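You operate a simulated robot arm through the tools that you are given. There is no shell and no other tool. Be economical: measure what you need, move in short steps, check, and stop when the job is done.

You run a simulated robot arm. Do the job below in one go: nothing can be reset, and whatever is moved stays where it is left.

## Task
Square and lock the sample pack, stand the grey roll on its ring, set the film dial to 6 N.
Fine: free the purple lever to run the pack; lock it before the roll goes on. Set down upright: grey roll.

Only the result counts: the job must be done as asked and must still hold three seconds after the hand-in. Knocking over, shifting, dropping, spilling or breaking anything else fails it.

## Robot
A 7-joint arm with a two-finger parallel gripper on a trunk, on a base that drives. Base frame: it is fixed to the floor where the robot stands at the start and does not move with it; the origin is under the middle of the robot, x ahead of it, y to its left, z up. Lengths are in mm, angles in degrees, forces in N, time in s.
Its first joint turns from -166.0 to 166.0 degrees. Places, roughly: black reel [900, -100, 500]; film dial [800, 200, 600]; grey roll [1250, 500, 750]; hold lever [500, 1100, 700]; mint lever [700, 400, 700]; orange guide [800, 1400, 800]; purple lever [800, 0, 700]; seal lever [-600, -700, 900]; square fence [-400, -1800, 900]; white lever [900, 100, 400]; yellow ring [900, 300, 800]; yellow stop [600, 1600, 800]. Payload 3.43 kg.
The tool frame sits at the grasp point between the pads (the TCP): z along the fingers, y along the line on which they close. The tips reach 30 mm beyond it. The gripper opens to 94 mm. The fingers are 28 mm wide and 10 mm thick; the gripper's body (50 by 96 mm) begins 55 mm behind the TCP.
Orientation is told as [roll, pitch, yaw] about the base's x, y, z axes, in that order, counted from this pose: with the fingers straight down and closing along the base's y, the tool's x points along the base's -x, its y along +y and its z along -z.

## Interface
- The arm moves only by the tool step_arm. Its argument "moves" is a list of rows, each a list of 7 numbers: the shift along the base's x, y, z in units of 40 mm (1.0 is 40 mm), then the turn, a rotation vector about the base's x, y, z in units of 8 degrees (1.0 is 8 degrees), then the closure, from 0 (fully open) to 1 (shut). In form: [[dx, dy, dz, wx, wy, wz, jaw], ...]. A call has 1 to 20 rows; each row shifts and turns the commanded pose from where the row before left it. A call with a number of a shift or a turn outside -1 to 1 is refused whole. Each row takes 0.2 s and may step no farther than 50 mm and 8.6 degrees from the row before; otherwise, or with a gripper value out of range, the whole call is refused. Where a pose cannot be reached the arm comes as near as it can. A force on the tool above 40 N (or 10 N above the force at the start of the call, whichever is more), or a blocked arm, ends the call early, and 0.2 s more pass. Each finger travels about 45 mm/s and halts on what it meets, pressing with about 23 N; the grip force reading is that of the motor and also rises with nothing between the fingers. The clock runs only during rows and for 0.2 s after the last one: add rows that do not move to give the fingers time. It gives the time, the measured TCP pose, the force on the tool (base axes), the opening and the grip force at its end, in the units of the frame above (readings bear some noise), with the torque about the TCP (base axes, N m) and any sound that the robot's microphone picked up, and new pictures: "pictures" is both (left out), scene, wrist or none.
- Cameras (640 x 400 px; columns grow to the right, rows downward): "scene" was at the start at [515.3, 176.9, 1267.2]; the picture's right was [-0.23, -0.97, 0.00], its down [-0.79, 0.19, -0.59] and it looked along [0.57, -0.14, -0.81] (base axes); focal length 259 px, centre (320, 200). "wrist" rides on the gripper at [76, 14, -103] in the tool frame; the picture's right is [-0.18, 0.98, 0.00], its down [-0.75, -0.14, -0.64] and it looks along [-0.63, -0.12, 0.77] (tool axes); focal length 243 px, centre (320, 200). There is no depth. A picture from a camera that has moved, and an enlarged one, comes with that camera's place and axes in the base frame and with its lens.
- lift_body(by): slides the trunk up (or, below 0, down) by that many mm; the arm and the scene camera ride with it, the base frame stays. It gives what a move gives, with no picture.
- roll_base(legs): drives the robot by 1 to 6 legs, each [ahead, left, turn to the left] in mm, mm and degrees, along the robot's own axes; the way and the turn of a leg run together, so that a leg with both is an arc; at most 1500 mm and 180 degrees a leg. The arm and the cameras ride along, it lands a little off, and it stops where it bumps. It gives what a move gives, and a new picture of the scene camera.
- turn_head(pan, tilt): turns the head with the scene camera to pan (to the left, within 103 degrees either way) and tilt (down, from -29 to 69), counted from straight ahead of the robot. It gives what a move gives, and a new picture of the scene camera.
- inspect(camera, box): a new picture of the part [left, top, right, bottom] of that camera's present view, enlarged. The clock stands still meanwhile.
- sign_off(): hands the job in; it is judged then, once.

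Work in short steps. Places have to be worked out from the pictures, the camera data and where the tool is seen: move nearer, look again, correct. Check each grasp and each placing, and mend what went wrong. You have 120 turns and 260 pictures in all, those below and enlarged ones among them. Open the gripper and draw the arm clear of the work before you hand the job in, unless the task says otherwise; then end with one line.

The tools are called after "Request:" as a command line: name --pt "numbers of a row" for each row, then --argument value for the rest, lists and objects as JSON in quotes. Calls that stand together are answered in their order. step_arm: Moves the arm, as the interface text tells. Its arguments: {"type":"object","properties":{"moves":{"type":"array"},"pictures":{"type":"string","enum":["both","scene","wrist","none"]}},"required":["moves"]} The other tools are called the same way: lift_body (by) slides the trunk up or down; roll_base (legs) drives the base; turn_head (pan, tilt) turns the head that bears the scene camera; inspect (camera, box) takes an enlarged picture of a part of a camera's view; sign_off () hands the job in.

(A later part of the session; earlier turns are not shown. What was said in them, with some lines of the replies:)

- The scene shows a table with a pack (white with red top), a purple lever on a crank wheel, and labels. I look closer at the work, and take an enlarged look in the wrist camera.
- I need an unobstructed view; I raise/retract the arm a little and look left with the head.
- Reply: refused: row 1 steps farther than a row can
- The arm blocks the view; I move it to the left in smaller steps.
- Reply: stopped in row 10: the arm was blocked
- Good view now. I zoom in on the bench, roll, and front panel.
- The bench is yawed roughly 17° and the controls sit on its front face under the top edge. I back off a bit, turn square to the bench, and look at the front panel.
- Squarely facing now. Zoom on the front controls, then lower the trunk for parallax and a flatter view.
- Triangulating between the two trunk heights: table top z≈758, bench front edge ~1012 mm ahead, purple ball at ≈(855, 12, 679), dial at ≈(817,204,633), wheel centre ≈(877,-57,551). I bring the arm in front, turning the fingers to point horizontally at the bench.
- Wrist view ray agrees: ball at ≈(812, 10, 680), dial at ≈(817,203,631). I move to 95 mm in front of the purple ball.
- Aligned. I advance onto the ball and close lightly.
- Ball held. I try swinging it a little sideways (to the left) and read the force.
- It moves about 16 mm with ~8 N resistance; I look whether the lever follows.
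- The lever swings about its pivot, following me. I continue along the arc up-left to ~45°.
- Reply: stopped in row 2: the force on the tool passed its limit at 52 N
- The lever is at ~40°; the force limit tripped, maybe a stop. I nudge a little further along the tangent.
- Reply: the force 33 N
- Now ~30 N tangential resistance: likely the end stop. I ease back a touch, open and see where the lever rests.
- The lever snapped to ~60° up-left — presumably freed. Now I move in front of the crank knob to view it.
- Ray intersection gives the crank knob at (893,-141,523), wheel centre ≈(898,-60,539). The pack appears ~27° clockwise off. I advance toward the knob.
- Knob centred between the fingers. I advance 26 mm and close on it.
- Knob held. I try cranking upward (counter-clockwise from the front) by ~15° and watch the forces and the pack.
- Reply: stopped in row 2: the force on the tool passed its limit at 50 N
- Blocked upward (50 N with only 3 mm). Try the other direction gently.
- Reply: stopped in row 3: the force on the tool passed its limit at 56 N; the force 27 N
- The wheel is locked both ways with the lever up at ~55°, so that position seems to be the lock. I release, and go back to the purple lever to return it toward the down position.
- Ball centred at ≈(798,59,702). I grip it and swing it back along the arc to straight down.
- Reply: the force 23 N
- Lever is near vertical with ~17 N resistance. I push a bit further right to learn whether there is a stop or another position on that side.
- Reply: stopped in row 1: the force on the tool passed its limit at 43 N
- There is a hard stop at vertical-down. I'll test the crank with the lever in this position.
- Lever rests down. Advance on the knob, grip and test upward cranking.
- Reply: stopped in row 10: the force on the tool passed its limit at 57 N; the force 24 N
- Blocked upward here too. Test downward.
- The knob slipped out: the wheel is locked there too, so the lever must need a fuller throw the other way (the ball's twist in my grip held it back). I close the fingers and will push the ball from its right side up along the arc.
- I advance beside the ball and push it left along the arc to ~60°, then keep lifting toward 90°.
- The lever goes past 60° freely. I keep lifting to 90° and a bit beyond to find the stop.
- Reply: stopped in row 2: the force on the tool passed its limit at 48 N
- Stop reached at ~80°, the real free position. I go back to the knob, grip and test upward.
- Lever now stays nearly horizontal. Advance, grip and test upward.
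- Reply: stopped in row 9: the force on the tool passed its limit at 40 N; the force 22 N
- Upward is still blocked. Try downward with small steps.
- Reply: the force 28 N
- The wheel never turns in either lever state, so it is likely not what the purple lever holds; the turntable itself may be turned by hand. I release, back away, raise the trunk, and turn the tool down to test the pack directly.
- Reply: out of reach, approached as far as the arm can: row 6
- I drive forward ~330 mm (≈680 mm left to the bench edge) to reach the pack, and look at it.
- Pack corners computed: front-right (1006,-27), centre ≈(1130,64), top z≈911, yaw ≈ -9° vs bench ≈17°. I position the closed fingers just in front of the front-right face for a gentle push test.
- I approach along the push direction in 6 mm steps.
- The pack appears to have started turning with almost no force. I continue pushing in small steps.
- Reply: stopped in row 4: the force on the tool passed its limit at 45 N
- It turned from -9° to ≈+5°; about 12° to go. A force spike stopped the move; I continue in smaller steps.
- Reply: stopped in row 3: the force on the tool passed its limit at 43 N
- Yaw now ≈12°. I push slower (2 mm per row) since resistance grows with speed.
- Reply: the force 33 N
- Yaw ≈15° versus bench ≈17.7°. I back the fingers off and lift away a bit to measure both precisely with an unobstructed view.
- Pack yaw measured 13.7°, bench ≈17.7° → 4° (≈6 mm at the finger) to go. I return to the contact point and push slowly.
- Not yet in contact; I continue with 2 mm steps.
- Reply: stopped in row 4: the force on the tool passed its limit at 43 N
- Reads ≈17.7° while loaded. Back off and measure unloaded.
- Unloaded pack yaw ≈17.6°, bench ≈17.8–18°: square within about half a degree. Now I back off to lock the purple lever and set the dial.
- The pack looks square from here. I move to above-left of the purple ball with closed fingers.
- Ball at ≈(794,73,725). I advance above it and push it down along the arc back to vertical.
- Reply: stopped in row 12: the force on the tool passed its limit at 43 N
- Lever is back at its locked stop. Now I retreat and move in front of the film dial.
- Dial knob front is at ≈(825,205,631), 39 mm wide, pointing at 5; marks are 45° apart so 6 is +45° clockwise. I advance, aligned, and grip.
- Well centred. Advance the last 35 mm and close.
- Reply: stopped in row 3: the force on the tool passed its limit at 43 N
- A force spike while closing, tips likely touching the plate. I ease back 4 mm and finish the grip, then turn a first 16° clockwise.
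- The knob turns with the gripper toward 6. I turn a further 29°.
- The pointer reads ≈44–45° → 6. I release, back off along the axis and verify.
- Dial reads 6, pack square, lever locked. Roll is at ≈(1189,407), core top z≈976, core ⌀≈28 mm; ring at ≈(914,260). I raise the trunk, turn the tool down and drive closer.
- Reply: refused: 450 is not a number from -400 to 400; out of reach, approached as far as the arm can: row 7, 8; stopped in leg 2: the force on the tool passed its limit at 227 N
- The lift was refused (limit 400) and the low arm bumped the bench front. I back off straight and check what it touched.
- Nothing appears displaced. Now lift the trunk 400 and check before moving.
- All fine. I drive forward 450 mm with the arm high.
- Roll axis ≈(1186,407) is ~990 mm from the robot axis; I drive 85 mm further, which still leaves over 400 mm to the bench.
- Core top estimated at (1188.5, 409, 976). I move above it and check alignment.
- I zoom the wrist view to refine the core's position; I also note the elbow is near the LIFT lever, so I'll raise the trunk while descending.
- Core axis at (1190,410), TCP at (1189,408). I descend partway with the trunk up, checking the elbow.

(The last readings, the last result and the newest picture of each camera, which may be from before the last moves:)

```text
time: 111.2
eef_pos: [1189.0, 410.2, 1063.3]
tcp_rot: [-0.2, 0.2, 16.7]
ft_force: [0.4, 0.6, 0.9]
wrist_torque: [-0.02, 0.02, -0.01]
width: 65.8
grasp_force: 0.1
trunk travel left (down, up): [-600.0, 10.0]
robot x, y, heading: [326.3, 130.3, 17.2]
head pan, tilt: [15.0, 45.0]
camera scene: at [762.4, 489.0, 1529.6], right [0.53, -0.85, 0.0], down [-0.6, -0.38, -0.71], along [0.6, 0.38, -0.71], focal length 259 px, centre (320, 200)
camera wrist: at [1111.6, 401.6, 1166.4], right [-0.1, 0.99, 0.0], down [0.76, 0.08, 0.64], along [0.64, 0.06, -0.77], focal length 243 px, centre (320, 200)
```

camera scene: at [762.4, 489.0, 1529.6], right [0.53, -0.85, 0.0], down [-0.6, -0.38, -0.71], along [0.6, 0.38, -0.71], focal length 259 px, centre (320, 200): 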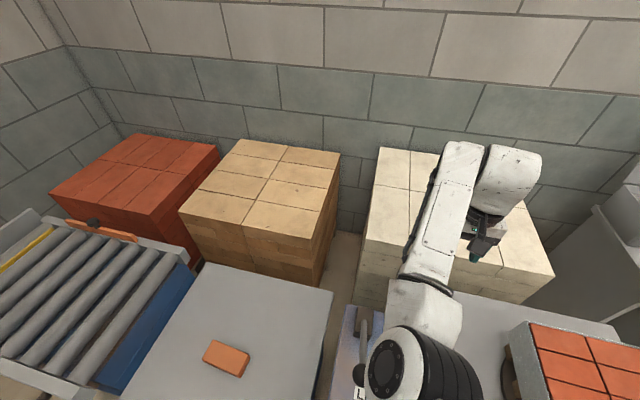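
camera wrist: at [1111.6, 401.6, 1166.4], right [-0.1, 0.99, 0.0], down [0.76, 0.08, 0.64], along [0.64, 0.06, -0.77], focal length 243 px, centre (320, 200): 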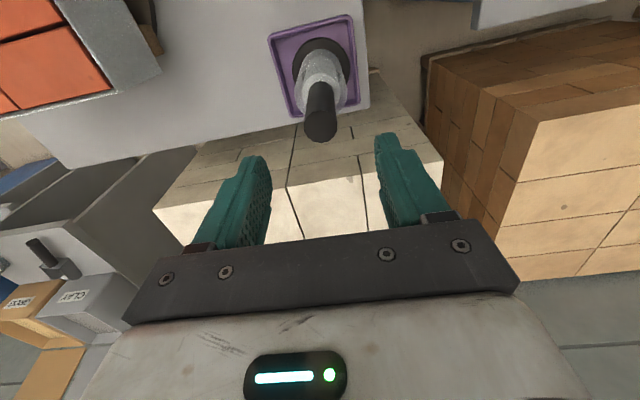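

The elbow comes close to the LIFT lever. I shift the base 150 mm to the right so the elbow stays over the free bench, then re-centre the hand.

Request:
roll_base --legs '[[0, -150, 0]]'

Request:
step_arm --pt "-0.28 0.9 0 0 0 0 0.3" --pt "-0.28 0.9 0 0 0 0 0.3" --pt "-0.28 0.9 0 0 0 0 0.3" --pt "-0.27 0.88 0 0 0 0 0.3" --pictures "both"

```text
time: 112.6
eef_pos: [1234.6, 267.6, 1064.6]
tcp_rot: [-0.2, 0.1, 16.6]
ft_force: [-0.1, -0.4, 0.3]
wrist_torque: [0.01, 0.01, -0.01]
width: 65.9
grasp_force: 0.1
trunk travel left (down, up): [-600.0, 10.0]
robot x, y, heading: [370.5, -10.3, 17.5]
head pan, tilt: [15.0, 45.0]
camera scene: at [806.9, 345.4, 1529.5], right [0.53, -0.85, 0.0], down [-0.6, -0.38, -0.71], along [0.6, 0.38, -0.71], focal length 259 px, centre (320, 200)
```

scene: 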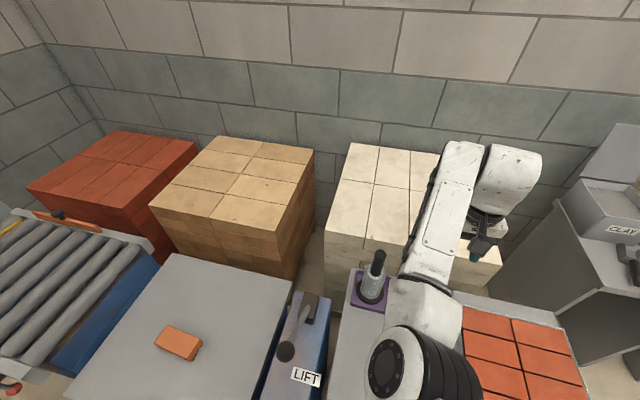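

```text
time: 113.6
eef_pos: [1189.9, 411.8, 1062.4]
tcp_rot: [-0.1, 0.2, 16.5]
ft_force: [0.8, 0.3, 0.4]
wrist_torque: [0.03, -0.05, -0.02]
width: 65.6
grasp_force: 0.1
trunk travel left (down, up): [-600.0, 10.0]
robot x, y, heading: [366.5, -16.4, 17.3]
head pan, tilt: [15.0, 45.0]
camera scene: at [807.0, 345.2, 1529.5], right [0.53, -0.85, 0.0], down [-0.6, -0.38, -0.71], along [0.6, 0.38, -0.71], focal length 259 px, centre (320, 200)
camera wrist: at [1111.8, 401.0, 1166.3], right [-0.1, 0.99, 0.0], down [0.76, 0.08, 0.64], along [0.64, 0.06, -0.77], focal length 243 px, centre (320, 200)
```

scene: 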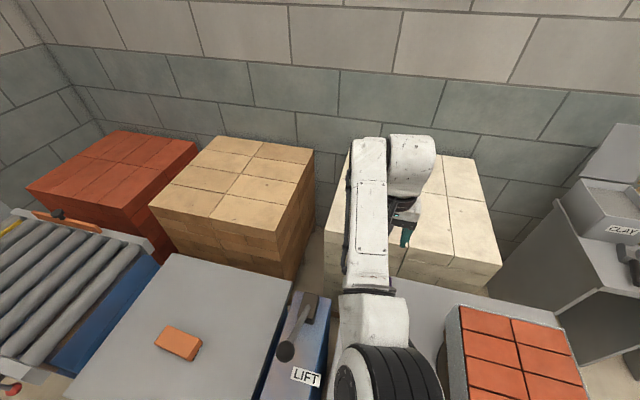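
wrist: 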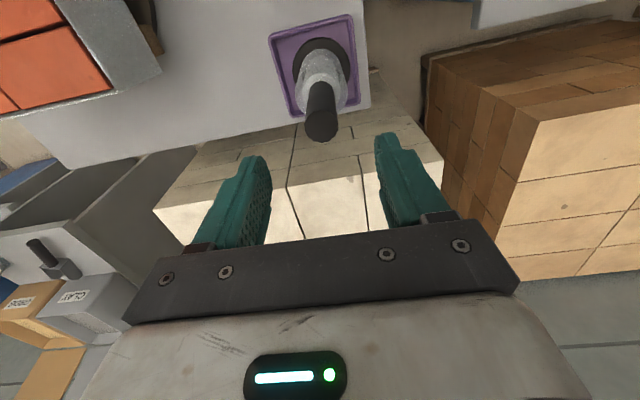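

Elbow is clear of the LIFT lever now and the hand is centred. Descend to z≈946 and grip the core.

Request:
step_arm --pt "0 -0.02 -0.97 0 0 0 0.3" --pt "0 -0.02 -0.97 0 0 0 0.3" --pt "0 0 -0.95 0 0 0 0.3" --pt "0 0 0 0 0 0 0.3" --pictures "wrist"

```text
time: 114.6
eef_pos: [1190.6, 410.3, 947.5]
tcp_rot: [-0.2, 0.1, 16.5]
ft_force: [-1.0, -0.4, -0.6]
wrist_torque: [-0.02, -0.02, 0.01]
width: 65.9
grasp_force: 0.1
trunk travel left (down, up): [-600.0, 10.0]
robot x, y, heading: [368.0, -17.2, 17.3]
head pan, tilt: [15.0, 45.0]
camera wrist: at [1112.1, 400.2, 1050.8], right [-0.1, 0.99, 0.0], down [0.76, 0.08, 0.64], along [0.64, 0.06, -0.77], focal length 243 px, centre (320, 200)
```

wrist: 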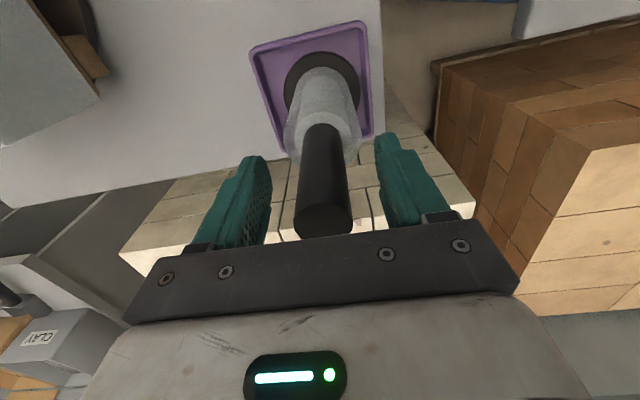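

The core is centred between the pads. Close and lift 20 mm.

Request:
step_arm --pt "0 0 0 0 0 0 0.8" --pt "0 0 0 0 0 0 0.8" --pt "0 0 0 0 0 0 0.8" --pt "0 0 0 0 0 0 0.8" --pt "0 0 0.25 0 0 0 0.8" --pt "0 0 0.25 0 0 0 0.8" --pt "0 0 0 0 0 0 0.8" --pictures "wrist"

```text
time: 116.2
eef_pos: [1188.4, 409.9, 969.3]
tcp_rot: [-0.2, 0.1, 16.6]
ft_force: [0.7, 0.2, -3.7]
wrist_torque: [-0.01, 0.03, -0.02]
width: 31.8
grasp_force: 22.7
trunk travel left (down, up): [-600.0, 10.0]
robot x, y, heading: [369.9, -10.2, 17.3]
head pan, tilt: [15.0, 45.0]
camera wrist: at [1111.7, 400.4, 1071.3], right [-0.1, 0.99, 0.0], down [0.76, 0.08, 0.64], along [0.64, 0.06, -0.77], focal length 243 px, centre (320, 200)
```

wrist: 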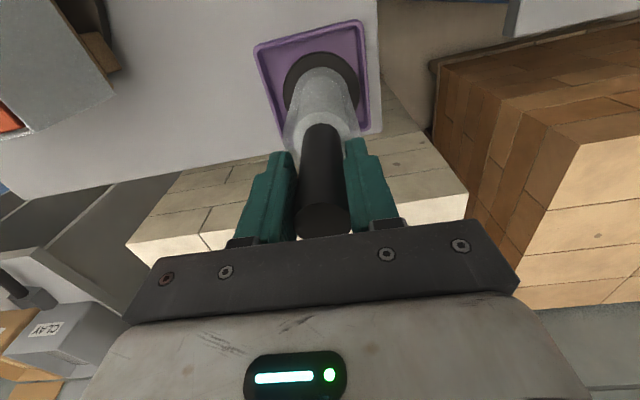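

Roll lifted with its base (≈3.7 N). I raise it further and carry it over the bench toward the ring.

Request:
step_arm --pt "0 0 0.7 0 0 0 0.8" --pt "0 0 0.7 0 0 0 0.8" --pt "-0.8 -0.44 0 0 0 0 0.8" --pt "-0.8 -0.44 0 0 0 0 0.8" --pt "-0.8 -0.44 0 0 0 0 0.8" --pt "-0.8 -0.44 0 0 0 0 0.8" --pictures "both"

```text
time: 117.6
eef_pos: [1061.1, 337.2, 1023.6]
tcp_rot: [-0.3, 0.3, 16.6]
ft_force: [0.1, -0.2, -4.2]
wrist_torque: [-0.02, -0.02, -0.02]
width: 31.9
grasp_force: 22.8
trunk travel left (down, up): [-600.0, 10.0]
robot x, y, heading: [372.4, -14.9, 17.4]
head pan, tilt: [15.0, 45.0]
camera scene: at [807.0, 345.3, 1529.4], right [0.53, -0.85, 0.0], down [-0.6, -0.38, -0.71], along [0.6, 0.38, -0.71], focal length 259 px, centre (320, 200)
camera wrist: at [983.1, 328.5, 1126.7], right [-0.1, 0.99, -0.01], down [0.76, 0.08, 0.64], along [0.64, 0.06, -0.77], focal length 243 px, centre (320, 200)
```

scene: 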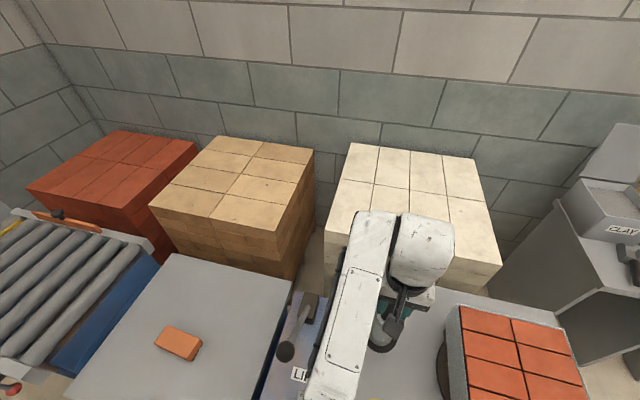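
wrist: 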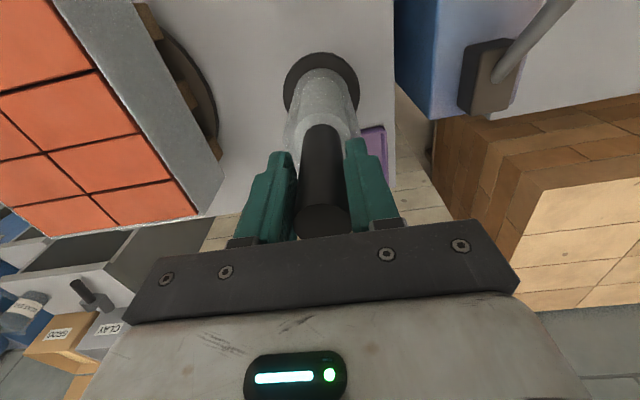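

Continuing toward the ring in short stretches, checking the elbow versus the LIFT lever.

Request:
step_arm --pt "-0.8 -0.42 0 0 0 0 0.8" --pt "-0.8 -0.42 0 0 0 0 0.8" --pictures "none"

Request:
turn_head --pan 0 --tilt 60

```text
time: 118.2
eef_pos: [995.4, 304.8, 1023.4]
tcp_rot: [-0.4, 0.2, 16.4]
ft_force: [-0.1, 0.1, -4.4]
wrist_torque: [0.0, 0.05, 0.0]
width: 31.8
grasp_force: 23.5
trunk travel left (down, up): [-600.0, 10.0]
robot x, y, heading: [373.7, -13.0, 17.4]
head pan, tilt: [15.0, 45.0]
```

```text
time: 118.9
eef_pos: [996.5, 306.6, 1024.5]
tcp_rot: [-0.1, 0.2, 16.5]
ft_force: [0.3, 0.1, -4.9]
wrist_torque: [-0.01, 0.03, -0.03]
width: 31.9
grasp_force: 22.8
trunk travel left (down, up): [-600.0, 10.0]
robot x, y, heading: [369.3, -18.3, 17.3]
head pan, tilt: [0.0, 60.0]
camera scene: at [801.7, 321.9, 1510.0], right [0.3, -0.95, 0.0], down [-0.83, -0.26, -0.5], along [0.48, 0.15, -0.87], focal length 259 px, centre (320, 200)
```

scene: 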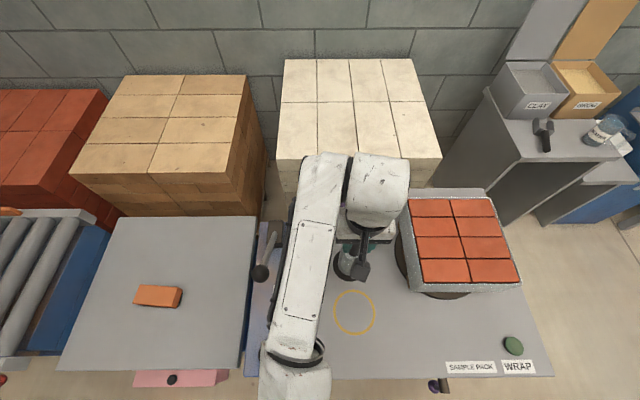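

The arm stays clear of the lever. I zoom this top view to refine the ring centre and recheck the pack's squareness.

Request:
inspect --camera "scene" --box '[310, 180, 570, 390]'

Request:
step_arm --pt "-0.7 -0.38 0 0 0 0 0.8" --pt "-0.6 -0.33 0 0 0 0 0.8" --pictures "both"

```text
1.90 times, centred on (440, 285) of scene
camera zoom: at [801.7, 321.9, 1510.0], right [0.3, -0.95, 0.0], down [-0.83, -0.26, -0.5], along [0.48, 0.15, -0.87], focal length 493 px, centre (91, 38)
```

zoom: 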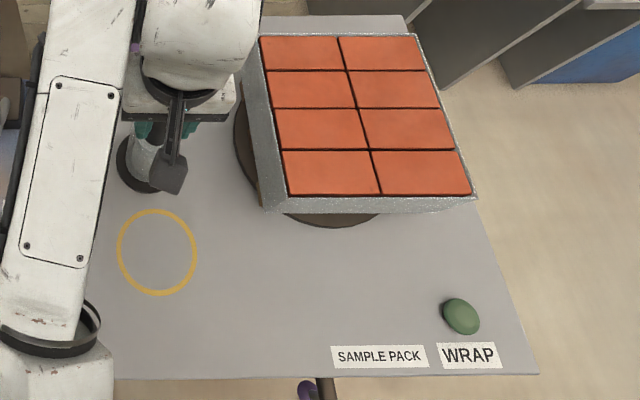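

```text
time: 119.5
eef_pos: [944.9, 277.1, 1024.5]
tcp_rot: [-0.3, 0.2, 16.5]
ft_force: [-0.6, -0.6, -3.7]
wrist_torque: [-0.01, 0.02, 0.01]
width: 32.0
grasp_force: 23.2
trunk travel left (down, up): [-600.0, 10.0]
robot x, y, heading: [368.8, -12.1, 17.5]
head pan, tilt: [0.0, 60.0]
camera scene: at [801.7, 321.8, 1510.0], right [0.3, -0.96, 0.0], down [-0.83, -0.26, -0.5], along [0.48, 0.15, -0.87], focal length 259 px, centre (320, 200)
camera wrist: at [867.4, 267.4, 1127.1], right [-0.1, 0.99, 0.0], down [0.76, 0.08, 0.64], along [0.64, 0.06, -0.77], focal length 243 px, centre (320, 200)
```

scene: 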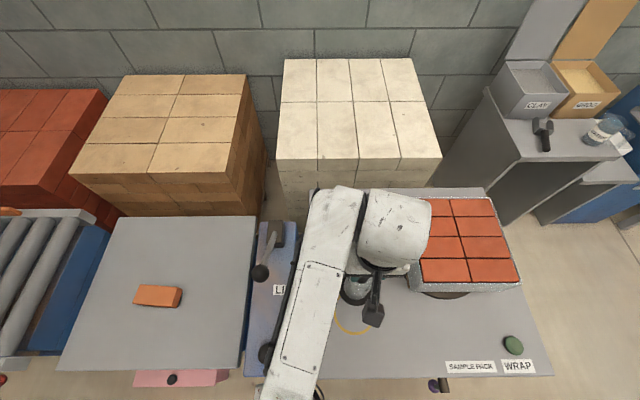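
wrist: 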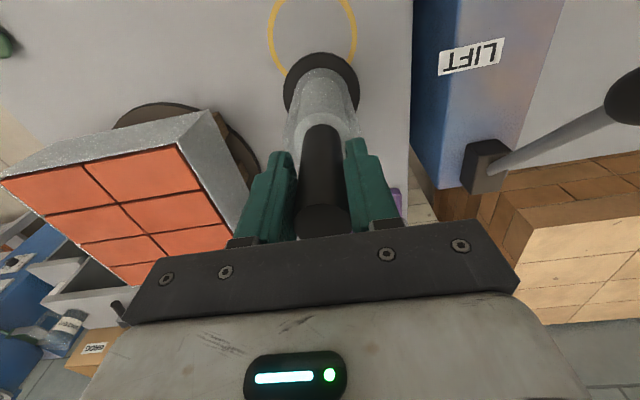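

Ring centre ≈(912,259); pack 18.1° vs bench 17.5°: square. I move over the ring and descend most of the way.

Request:
step_arm --pt "-0.82 -0.45 0 0 0 0 0.8" --pt "0 0 -0.6 0 0 0 0.8" --pt "0 0 -0.6 0 0 0 0.8" --pt "0 0 -0.3 0 0 0 0.8" --pictures "both"

Request:
inspect --camera "wrist" --box '[220, 0, 420, 160]'

Request:
inspect --camera "scene" --box '[310, 240, 430, 360]'

```text
time: 120.5
eef_pos: [911.7, 258.0, 965.6]
tcp_rot: [-0.2, 0.1, 16.6]
ft_force: [0.3, -0.6, -3.3]
wrist_torque: [-0.02, 0.04, 0.0]
width: 32.1
grasp_force: 23.2
trunk travel left (down, up): [-600.0, 10.0]
robot x, y, heading: [370.6, -13.9, 17.4]
head pan, tilt: [0.0, 60.0]
camera scene: at [801.6, 321.8, 1510.0], right [0.3, -0.96, 0.0], down [-0.83, -0.26, -0.5], along [0.48, 0.15, -0.87], focal length 259 px, centre (320, 200)
camera wrist: at [834.8, 249.2, 1066.8], right [-0.1, 0.99, 0.0], down [0.76, 0.08, 0.64], along [0.64, 0.06, -0.77], focal length 243 px, centre (320, 200)
```

scene: 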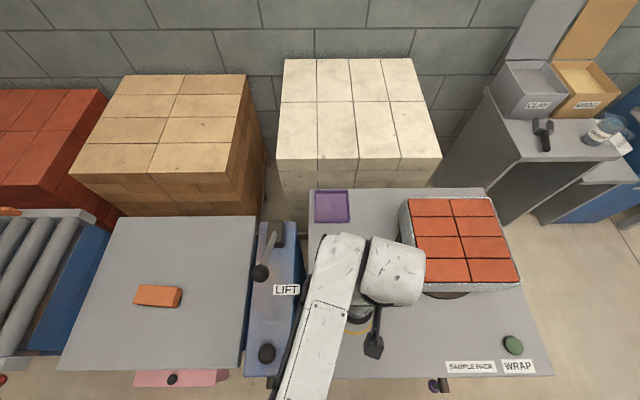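
wrist: 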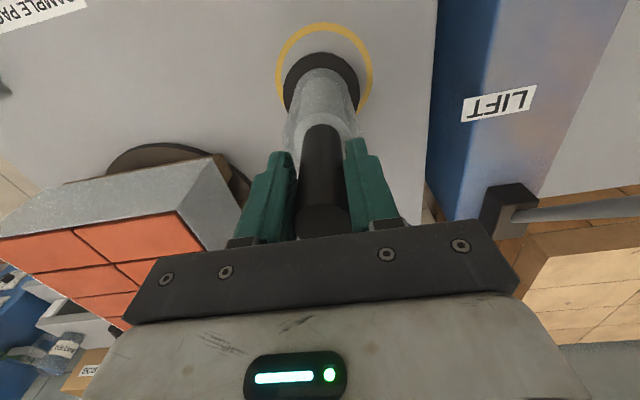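

```text
2.50 times, centred on (320, 80) of wrist
camera zoom: at [834.8, 249.2, 1066.8], right [-0.1, 0.99, 0.0], down [0.76, 0.08, 0.64], along [0.64, 0.06, -0.77], focal length 606 px, centre (320, 500)
```

zoom: 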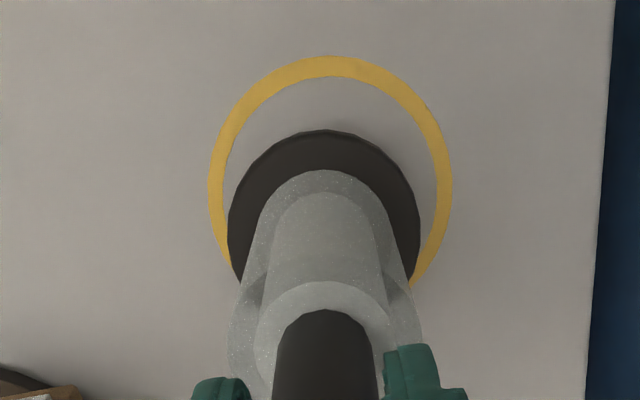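

```text
3.33 times, centred on (370, 300) of scene
camera zoom: at [801.6, 321.8, 1510.0], right [0.3, -0.96, 0.0], down [-0.83, -0.26, -0.5], along [0.48, 0.15, -0.87], focal length 863 px, centre (153, -133)
```

zoom: 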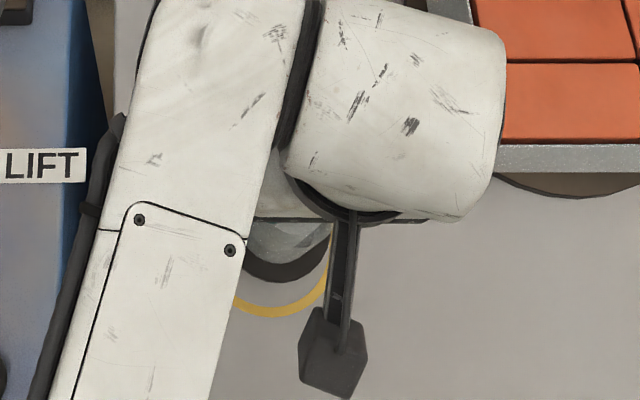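

Roll base is nested concentric within the ring (within ~4 mm). I lower in small steps until contact.

Request:
step_arm --pt "-0.05 0.04 -0.3 0 0 0 0.8" --pt "0 0 -0.1 0 0 0 0.8" --pt "0 0 -0.05 0 0 0 0.8" --pt "0 0 -0.05 0 0 0 0.8" --pictures "wrist"

```text
time: 121.5
eef_pos: [910.4, 259.6, 945.3]
tcp_rot: [-0.3, 0.2, 16.6]
ft_force: [0.7, 0.6, -4.2]
wrist_torque: [-0.03, 0.02, -0.03]
width: 32.0
grasp_force: 23.2
trunk travel left (down, up): [-600.0, 10.0]
robot x, y, heading: [371.1, -13.6, 17.3]
head pan, tilt: [0.0, 60.0]
camera wrist: at [833.0, 250.8, 1047.4], right [-0.1, 0.99, -0.01], down [0.76, 0.08, 0.64], along [0.64, 0.06, -0.77], focal length 243 px, centre (320, 200)
```

wrist: 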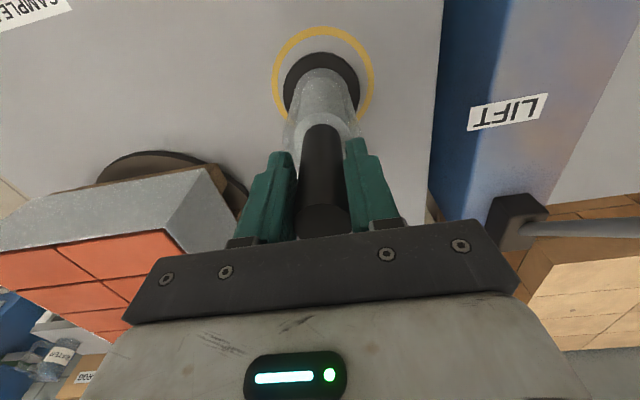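

The base sits ~5 mm too far back relative to the ring; I correct by −5 mm and lower to contact.

Request:
step_arm --pt "-0.12 -0.01 0 0 0 0 0.8" --pt "0 0 -0.04 0 0 0 0.8" --pt "0 0 -0.04 0 0 0 0.8" --pt "0 0 -0.04 0 0 0 0.8" --pictures "none"

```text
time: 122.5
eef_pos: [905.7, 257.5, 940.3]
tcp_rot: [-0.3, 0.0, 16.6]
ft_force: [6.2, 1.1, 18.2]
wrist_torque: [0.33, -0.16, -0.03]
width: 31.0
grasp_force: 22.6
trunk travel left (down, up): [-600.0, 10.0]
robot x, y, heading: [374.8, -12.8, 17.0]
head pan, tilt: [0.0, 60.0]
```

Contact felt (18 N). I relax 1.5 mm and open slowly.

Request:
step_arm --pt "0 0 0.04 0 0 0 0.8" --pt "0 0 0 0 0 0 0.8" --pt "0 0 0 0 0 0 0.6" --pt "0 0 0 0 0 0 0.5" --pt "0 0 0 0 0 0 0.4" --pt "0 0 0 0 0 0 0.3" --pictures "wrist"

Request:
inspect --camera "wrist" --box '[220, 0, 420, 160]'

```text
time: 123.9
eef_pos: [906.0, 258.6, 941.6]
tcp_rot: [-0.2, 0.2, 16.6]
ft_force: [0.1, -0.1, 0.7]
wrist_torque: [-0.04, 0.01, -0.03]
width: 65.7
grasp_force: 0.1
trunk travel left (down, up): [-600.0, 10.0]
robot x, y, heading: [369.5, -14.8, 17.4]
head pan, tilt: [0.0, 60.0]
camera wrist: at [827.9, 250.2, 1044.0], right [-0.1, 0.99, 0.0], down [0.76, 0.08, 0.64], along [0.64, 0.06, -0.77], focal length 243 px, centre (320, 200)
```

wrist: 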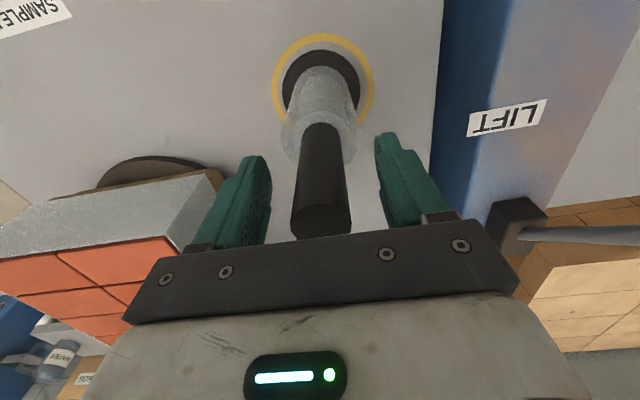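

```text
2.50 times, centred on (320, 80) of wrist
camera zoom: at [827.9, 250.2, 1044.0], right [-0.1, 0.99, 0.0], down [0.76, 0.08, 0.64], along [0.64, 0.06, -0.77], focal length 606 px, centre (320, 500)
```

zoom: 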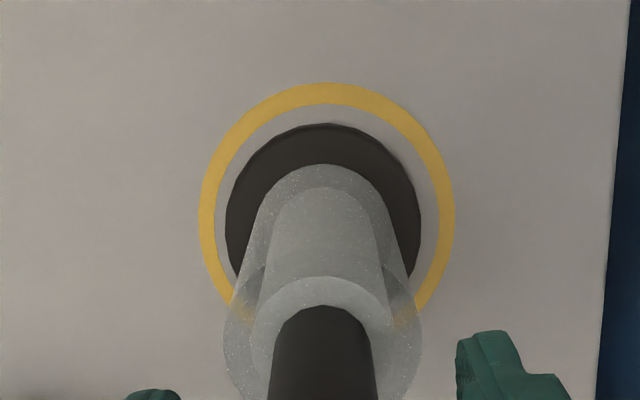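

Roll stands upright, concentric in the ring. I rise straight up and look.

Request:
step_arm --pt "0 0 0.6 0 0 0 0.3" --pt "0 0 0.9 0 0 0 0.3" --pt "0 0 0.9 0 0 0 0.3" --pt "0 0 0.9 0 0 0 0.3" --pt "0 0 0.9 0 0 0 0.3" --pt "0 -0.9 0.1 0 0 0 0.3" --pt "0 -0.9 0 0 0 0 0.3" --pt "0 -0.9 0 0 0 0 0.3" --pictures "both"

Request:
inspect --camera "scene" --box '[300, 180, 560, 390]'

```text
time: 125.7
eef_pos: [905.5, 150.4, 1114.1]
tcp_rot: [-0.2, 0.1, 16.7]
ft_force: [0.1, 0.3, -0.7]
wrist_torque: [0.0, 0.02, 0.04]
width: 65.6
grasp_force: 0.1
trunk travel left (down, up): [-600.0, 10.0]
robot x, y, heading: [371.2, -13.4, 17.3]
head pan, tilt: [0.0, 60.0]
camera scene: at [801.4, 322.0, 1510.1], right [0.3, -0.96, 0.0], down [-0.83, -0.26, -0.5], along [0.48, 0.15, -0.87], focal length 259 px, centre (320, 200)
camera wrist: at [828.5, 141.8, 1216.2], right [-0.11, 0.99, 0.0], down [0.76, 0.08, 0.64], along [0.64, 0.06, -0.77], focal length 243 px, centre (320, 200)
```

scene: 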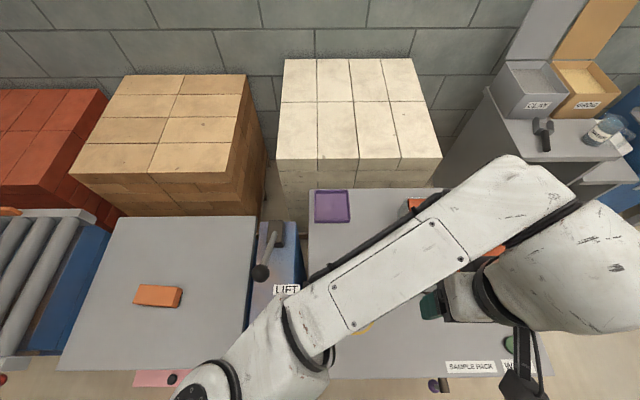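
wrist: 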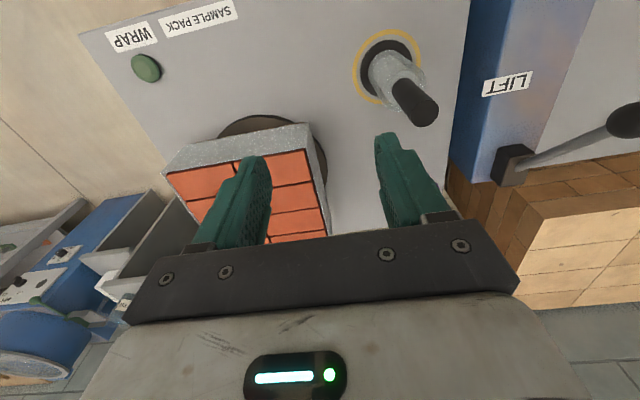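

```text
1.90 times, centred on (430, 285) of scene
camera zoom: at [801.4, 322.0, 1510.1], right [0.3, -0.96, 0.0], down [-0.83, -0.26, -0.5], along [0.48, 0.15, -0.87], focal length 493 px, centre (110, 38)
```

zoom: 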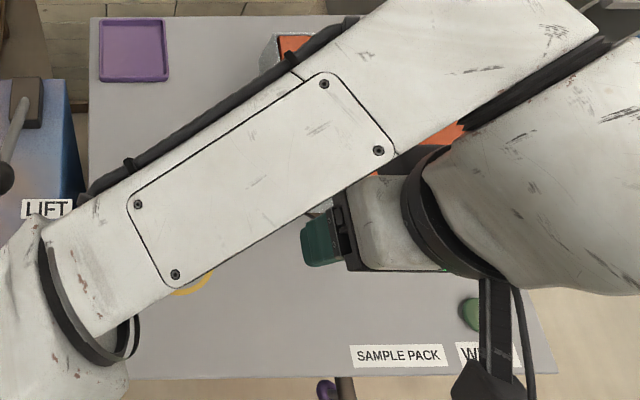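

Roll stands fine on the ring. The arm is well above; I back the robot straight off and look over the finished work.

Request:
roll_base --legs '[[-500, 0, 0]]'

Request:
turn_head --pan 0 --tilt 45

```text
time: 128.7
eef_pos: [429.3, 4.0, 1114.6]
tcp_rot: [-0.2, 0.1, 16.7]
ft_force: [0.0, 0.6, -1.3]
wrist_torque: [-0.02, 0.02, 0.03]
width: 65.9
grasp_force: 0.1
trunk travel left (down, up): [-600.0, 10.0]
robot x, y, heading: [-107.0, -159.3, 17.0]
head pan, tilt: [0.0, 60.0]
camera scene: at [323.7, 174.5, 1510.0], right [0.3, -0.95, 0.0], down [-0.83, -0.26, -0.5], along [0.48, 0.15, -0.87], focal length 259 px, centre (320, 200)
```

scene: 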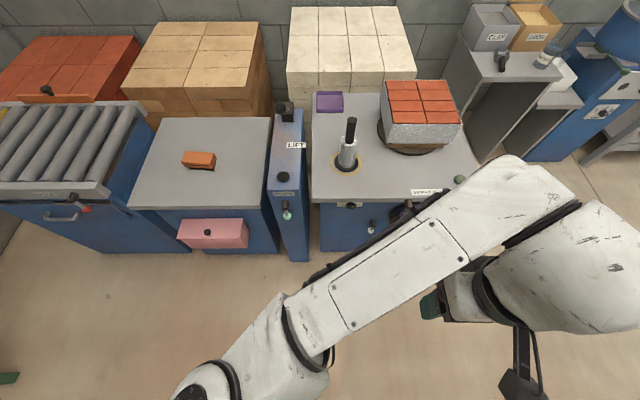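

```text
time: 129.4
eef_pos: [429.4, 3.8, 1112.7]
tcp_rot: [-0.1, 0.1, 16.7]
ft_force: [-0.8, -0.1, -0.2]
wrist_torque: [0.02, 0.0, -0.02]
width: 65.8
grasp_force: 0.1
trunk travel left (down, up): [-600.0, 10.0]
robot x, y, heading: [-104.4, -163.2, 17.5]
head pan, tilt: [0.0, 45.0]
camera scene: at [337.6, 178.9, 1529.5], right [0.3, -0.95, 0.0], down [-0.68, -0.21, -0.71], along [0.67, 0.21, -0.71], focal length 259 px, centre (320, 200)
```

scene: 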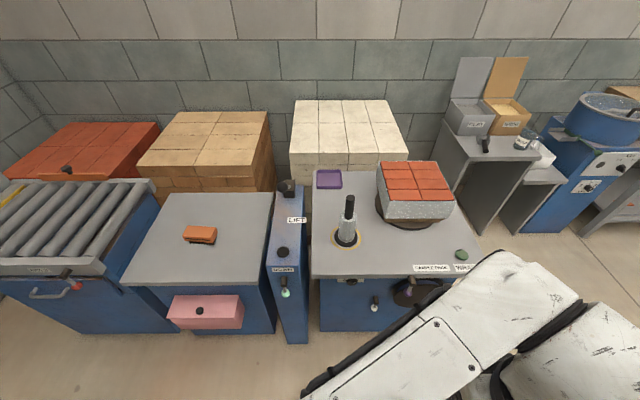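

Everything looks in place. A final zoom on the bench, dial and lever.

Request:
inspect --camera "scene" --box '[255, 150, 495, 330]'

Request:
step_arm --pt "-0.3 -0.9 0 0 0 0 0.2" --pt "-0.3 -0.9 0 0 0 0 0.2" --pt "-0.3 -0.9 0 0 0 0 0.2" --pt "-0.3 -0.9 0 0 0 0 0.2" --pt "-0.3 -0.9 0 0 0 0 0.2" --pictures "none"

Request:
lift_body --by -350

Request:
inspect --camera "scene" --box '[0, 0, 640, 400]'

```text
2.22 times, centred on (375, 240) of scene
camera zoom: at [337.6, 178.9, 1529.5], right [0.3, -0.95, 0.0], down [-0.68, -0.21, -0.71], along [0.67, 0.21, -0.71], focal length 576 px, centre (198, 111)
```

zoom: 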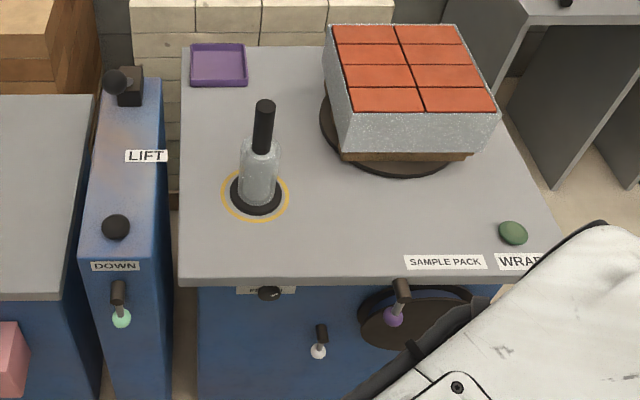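

```text
time: 130.7
eef_pos: [379.4, -177.7, 1109.0]
tcp_rot: [-0.3, 0.0, 16.8]
ft_force: [0.0, -0.2, -0.9]
wrist_torque: [-0.02, -0.01, -0.01]
width: 75.2
grasp_force: 0.1
out of reach, approached as far as the arm can: row 2, 3
trunk travel left (down, up): [-600.0, 10.0]
robot x, y, heading: [-103.0, -162.7, 17.3]
head pan, tilt: [0.0, 45.0]
```

```text
time: 134.1
eef_pos: [379.5, -177.0, 759.5]
tcp_rot: [-0.2, 0.2, 16.7]
ft_force: [-0.4, -0.2, 0.9]
wrist_torque: [-0.02, -0.02, -0.03]
width: 75.4
grasp_force: 0.0
trunk travel left (down, up): [-250.0, 360.0]
robot x, y, heading: [-104.3, -163.1, 17.4]
head pan, tilt: [0.0, 45.0]
```

```text
1.00 times, centred on (320, 200) of scene (not enlarged: the box is as wide or as high as the picture)
camera zoom: at [337.6, 178.8, 1179.6], right [0.3, -0.95, 0.0], down [-0.67, -0.21, -0.71], along [0.67, 0.21, -0.71], focal length 259 px, centre (320, 200)
```

zoom: 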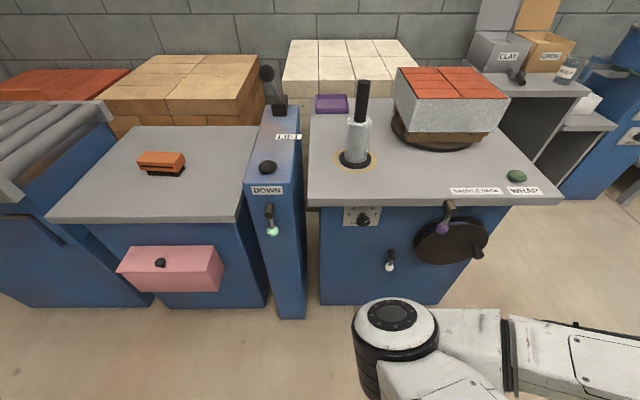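

Request:
inspect --camera "scene" --box '[320, 60, 520, 280]'

Request:
inspect --camera "scene" --box '[330, 190, 490, 280]'

```text
1.82 times, centred on (420, 170) of scene
camera zoom: at [337.6, 178.8, 1179.6], right [0.3, -0.95, 0.0], down [-0.67, -0.21, -0.71], along [0.67, 0.21, -0.71], focal length 471 px, centre (138, 254)
```

zoom: 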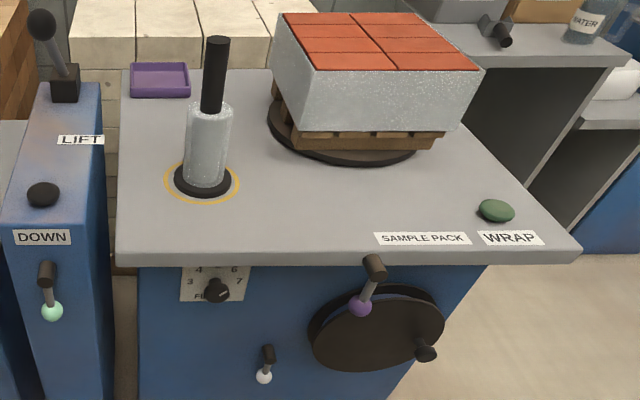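

```text
4.00 times, centred on (410, 235) of scene
camera zoom: at [337.6, 178.8, 1179.6], right [0.3, -0.95, 0.0], down [-0.67, -0.21, -0.71], along [0.67, 0.21, -0.71], focal length 1036 px, centre (-40, 60)
```

zoom: 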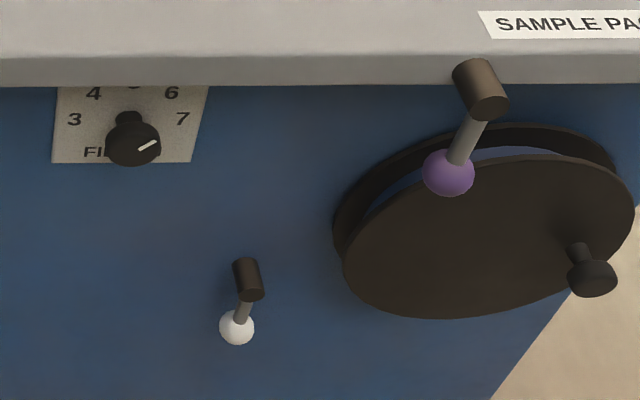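

The sample pack is square to the bench to within about 0.6°. The purple lever is back at its locked stop, at its starting position. The film dial points at 6, and the grey roll stands upright, centred in its ring. The gripper is open and the arm is clear. I'm handing it in.

Request:
sign_off

```text
The job is handed in.
```

The job is handed in: pack squared and locked with the purple lever, grey roll upright on its ring, film dial at 6 N; while driving, the arm once bumped the bench front (227 N), with nothing visibly moved.
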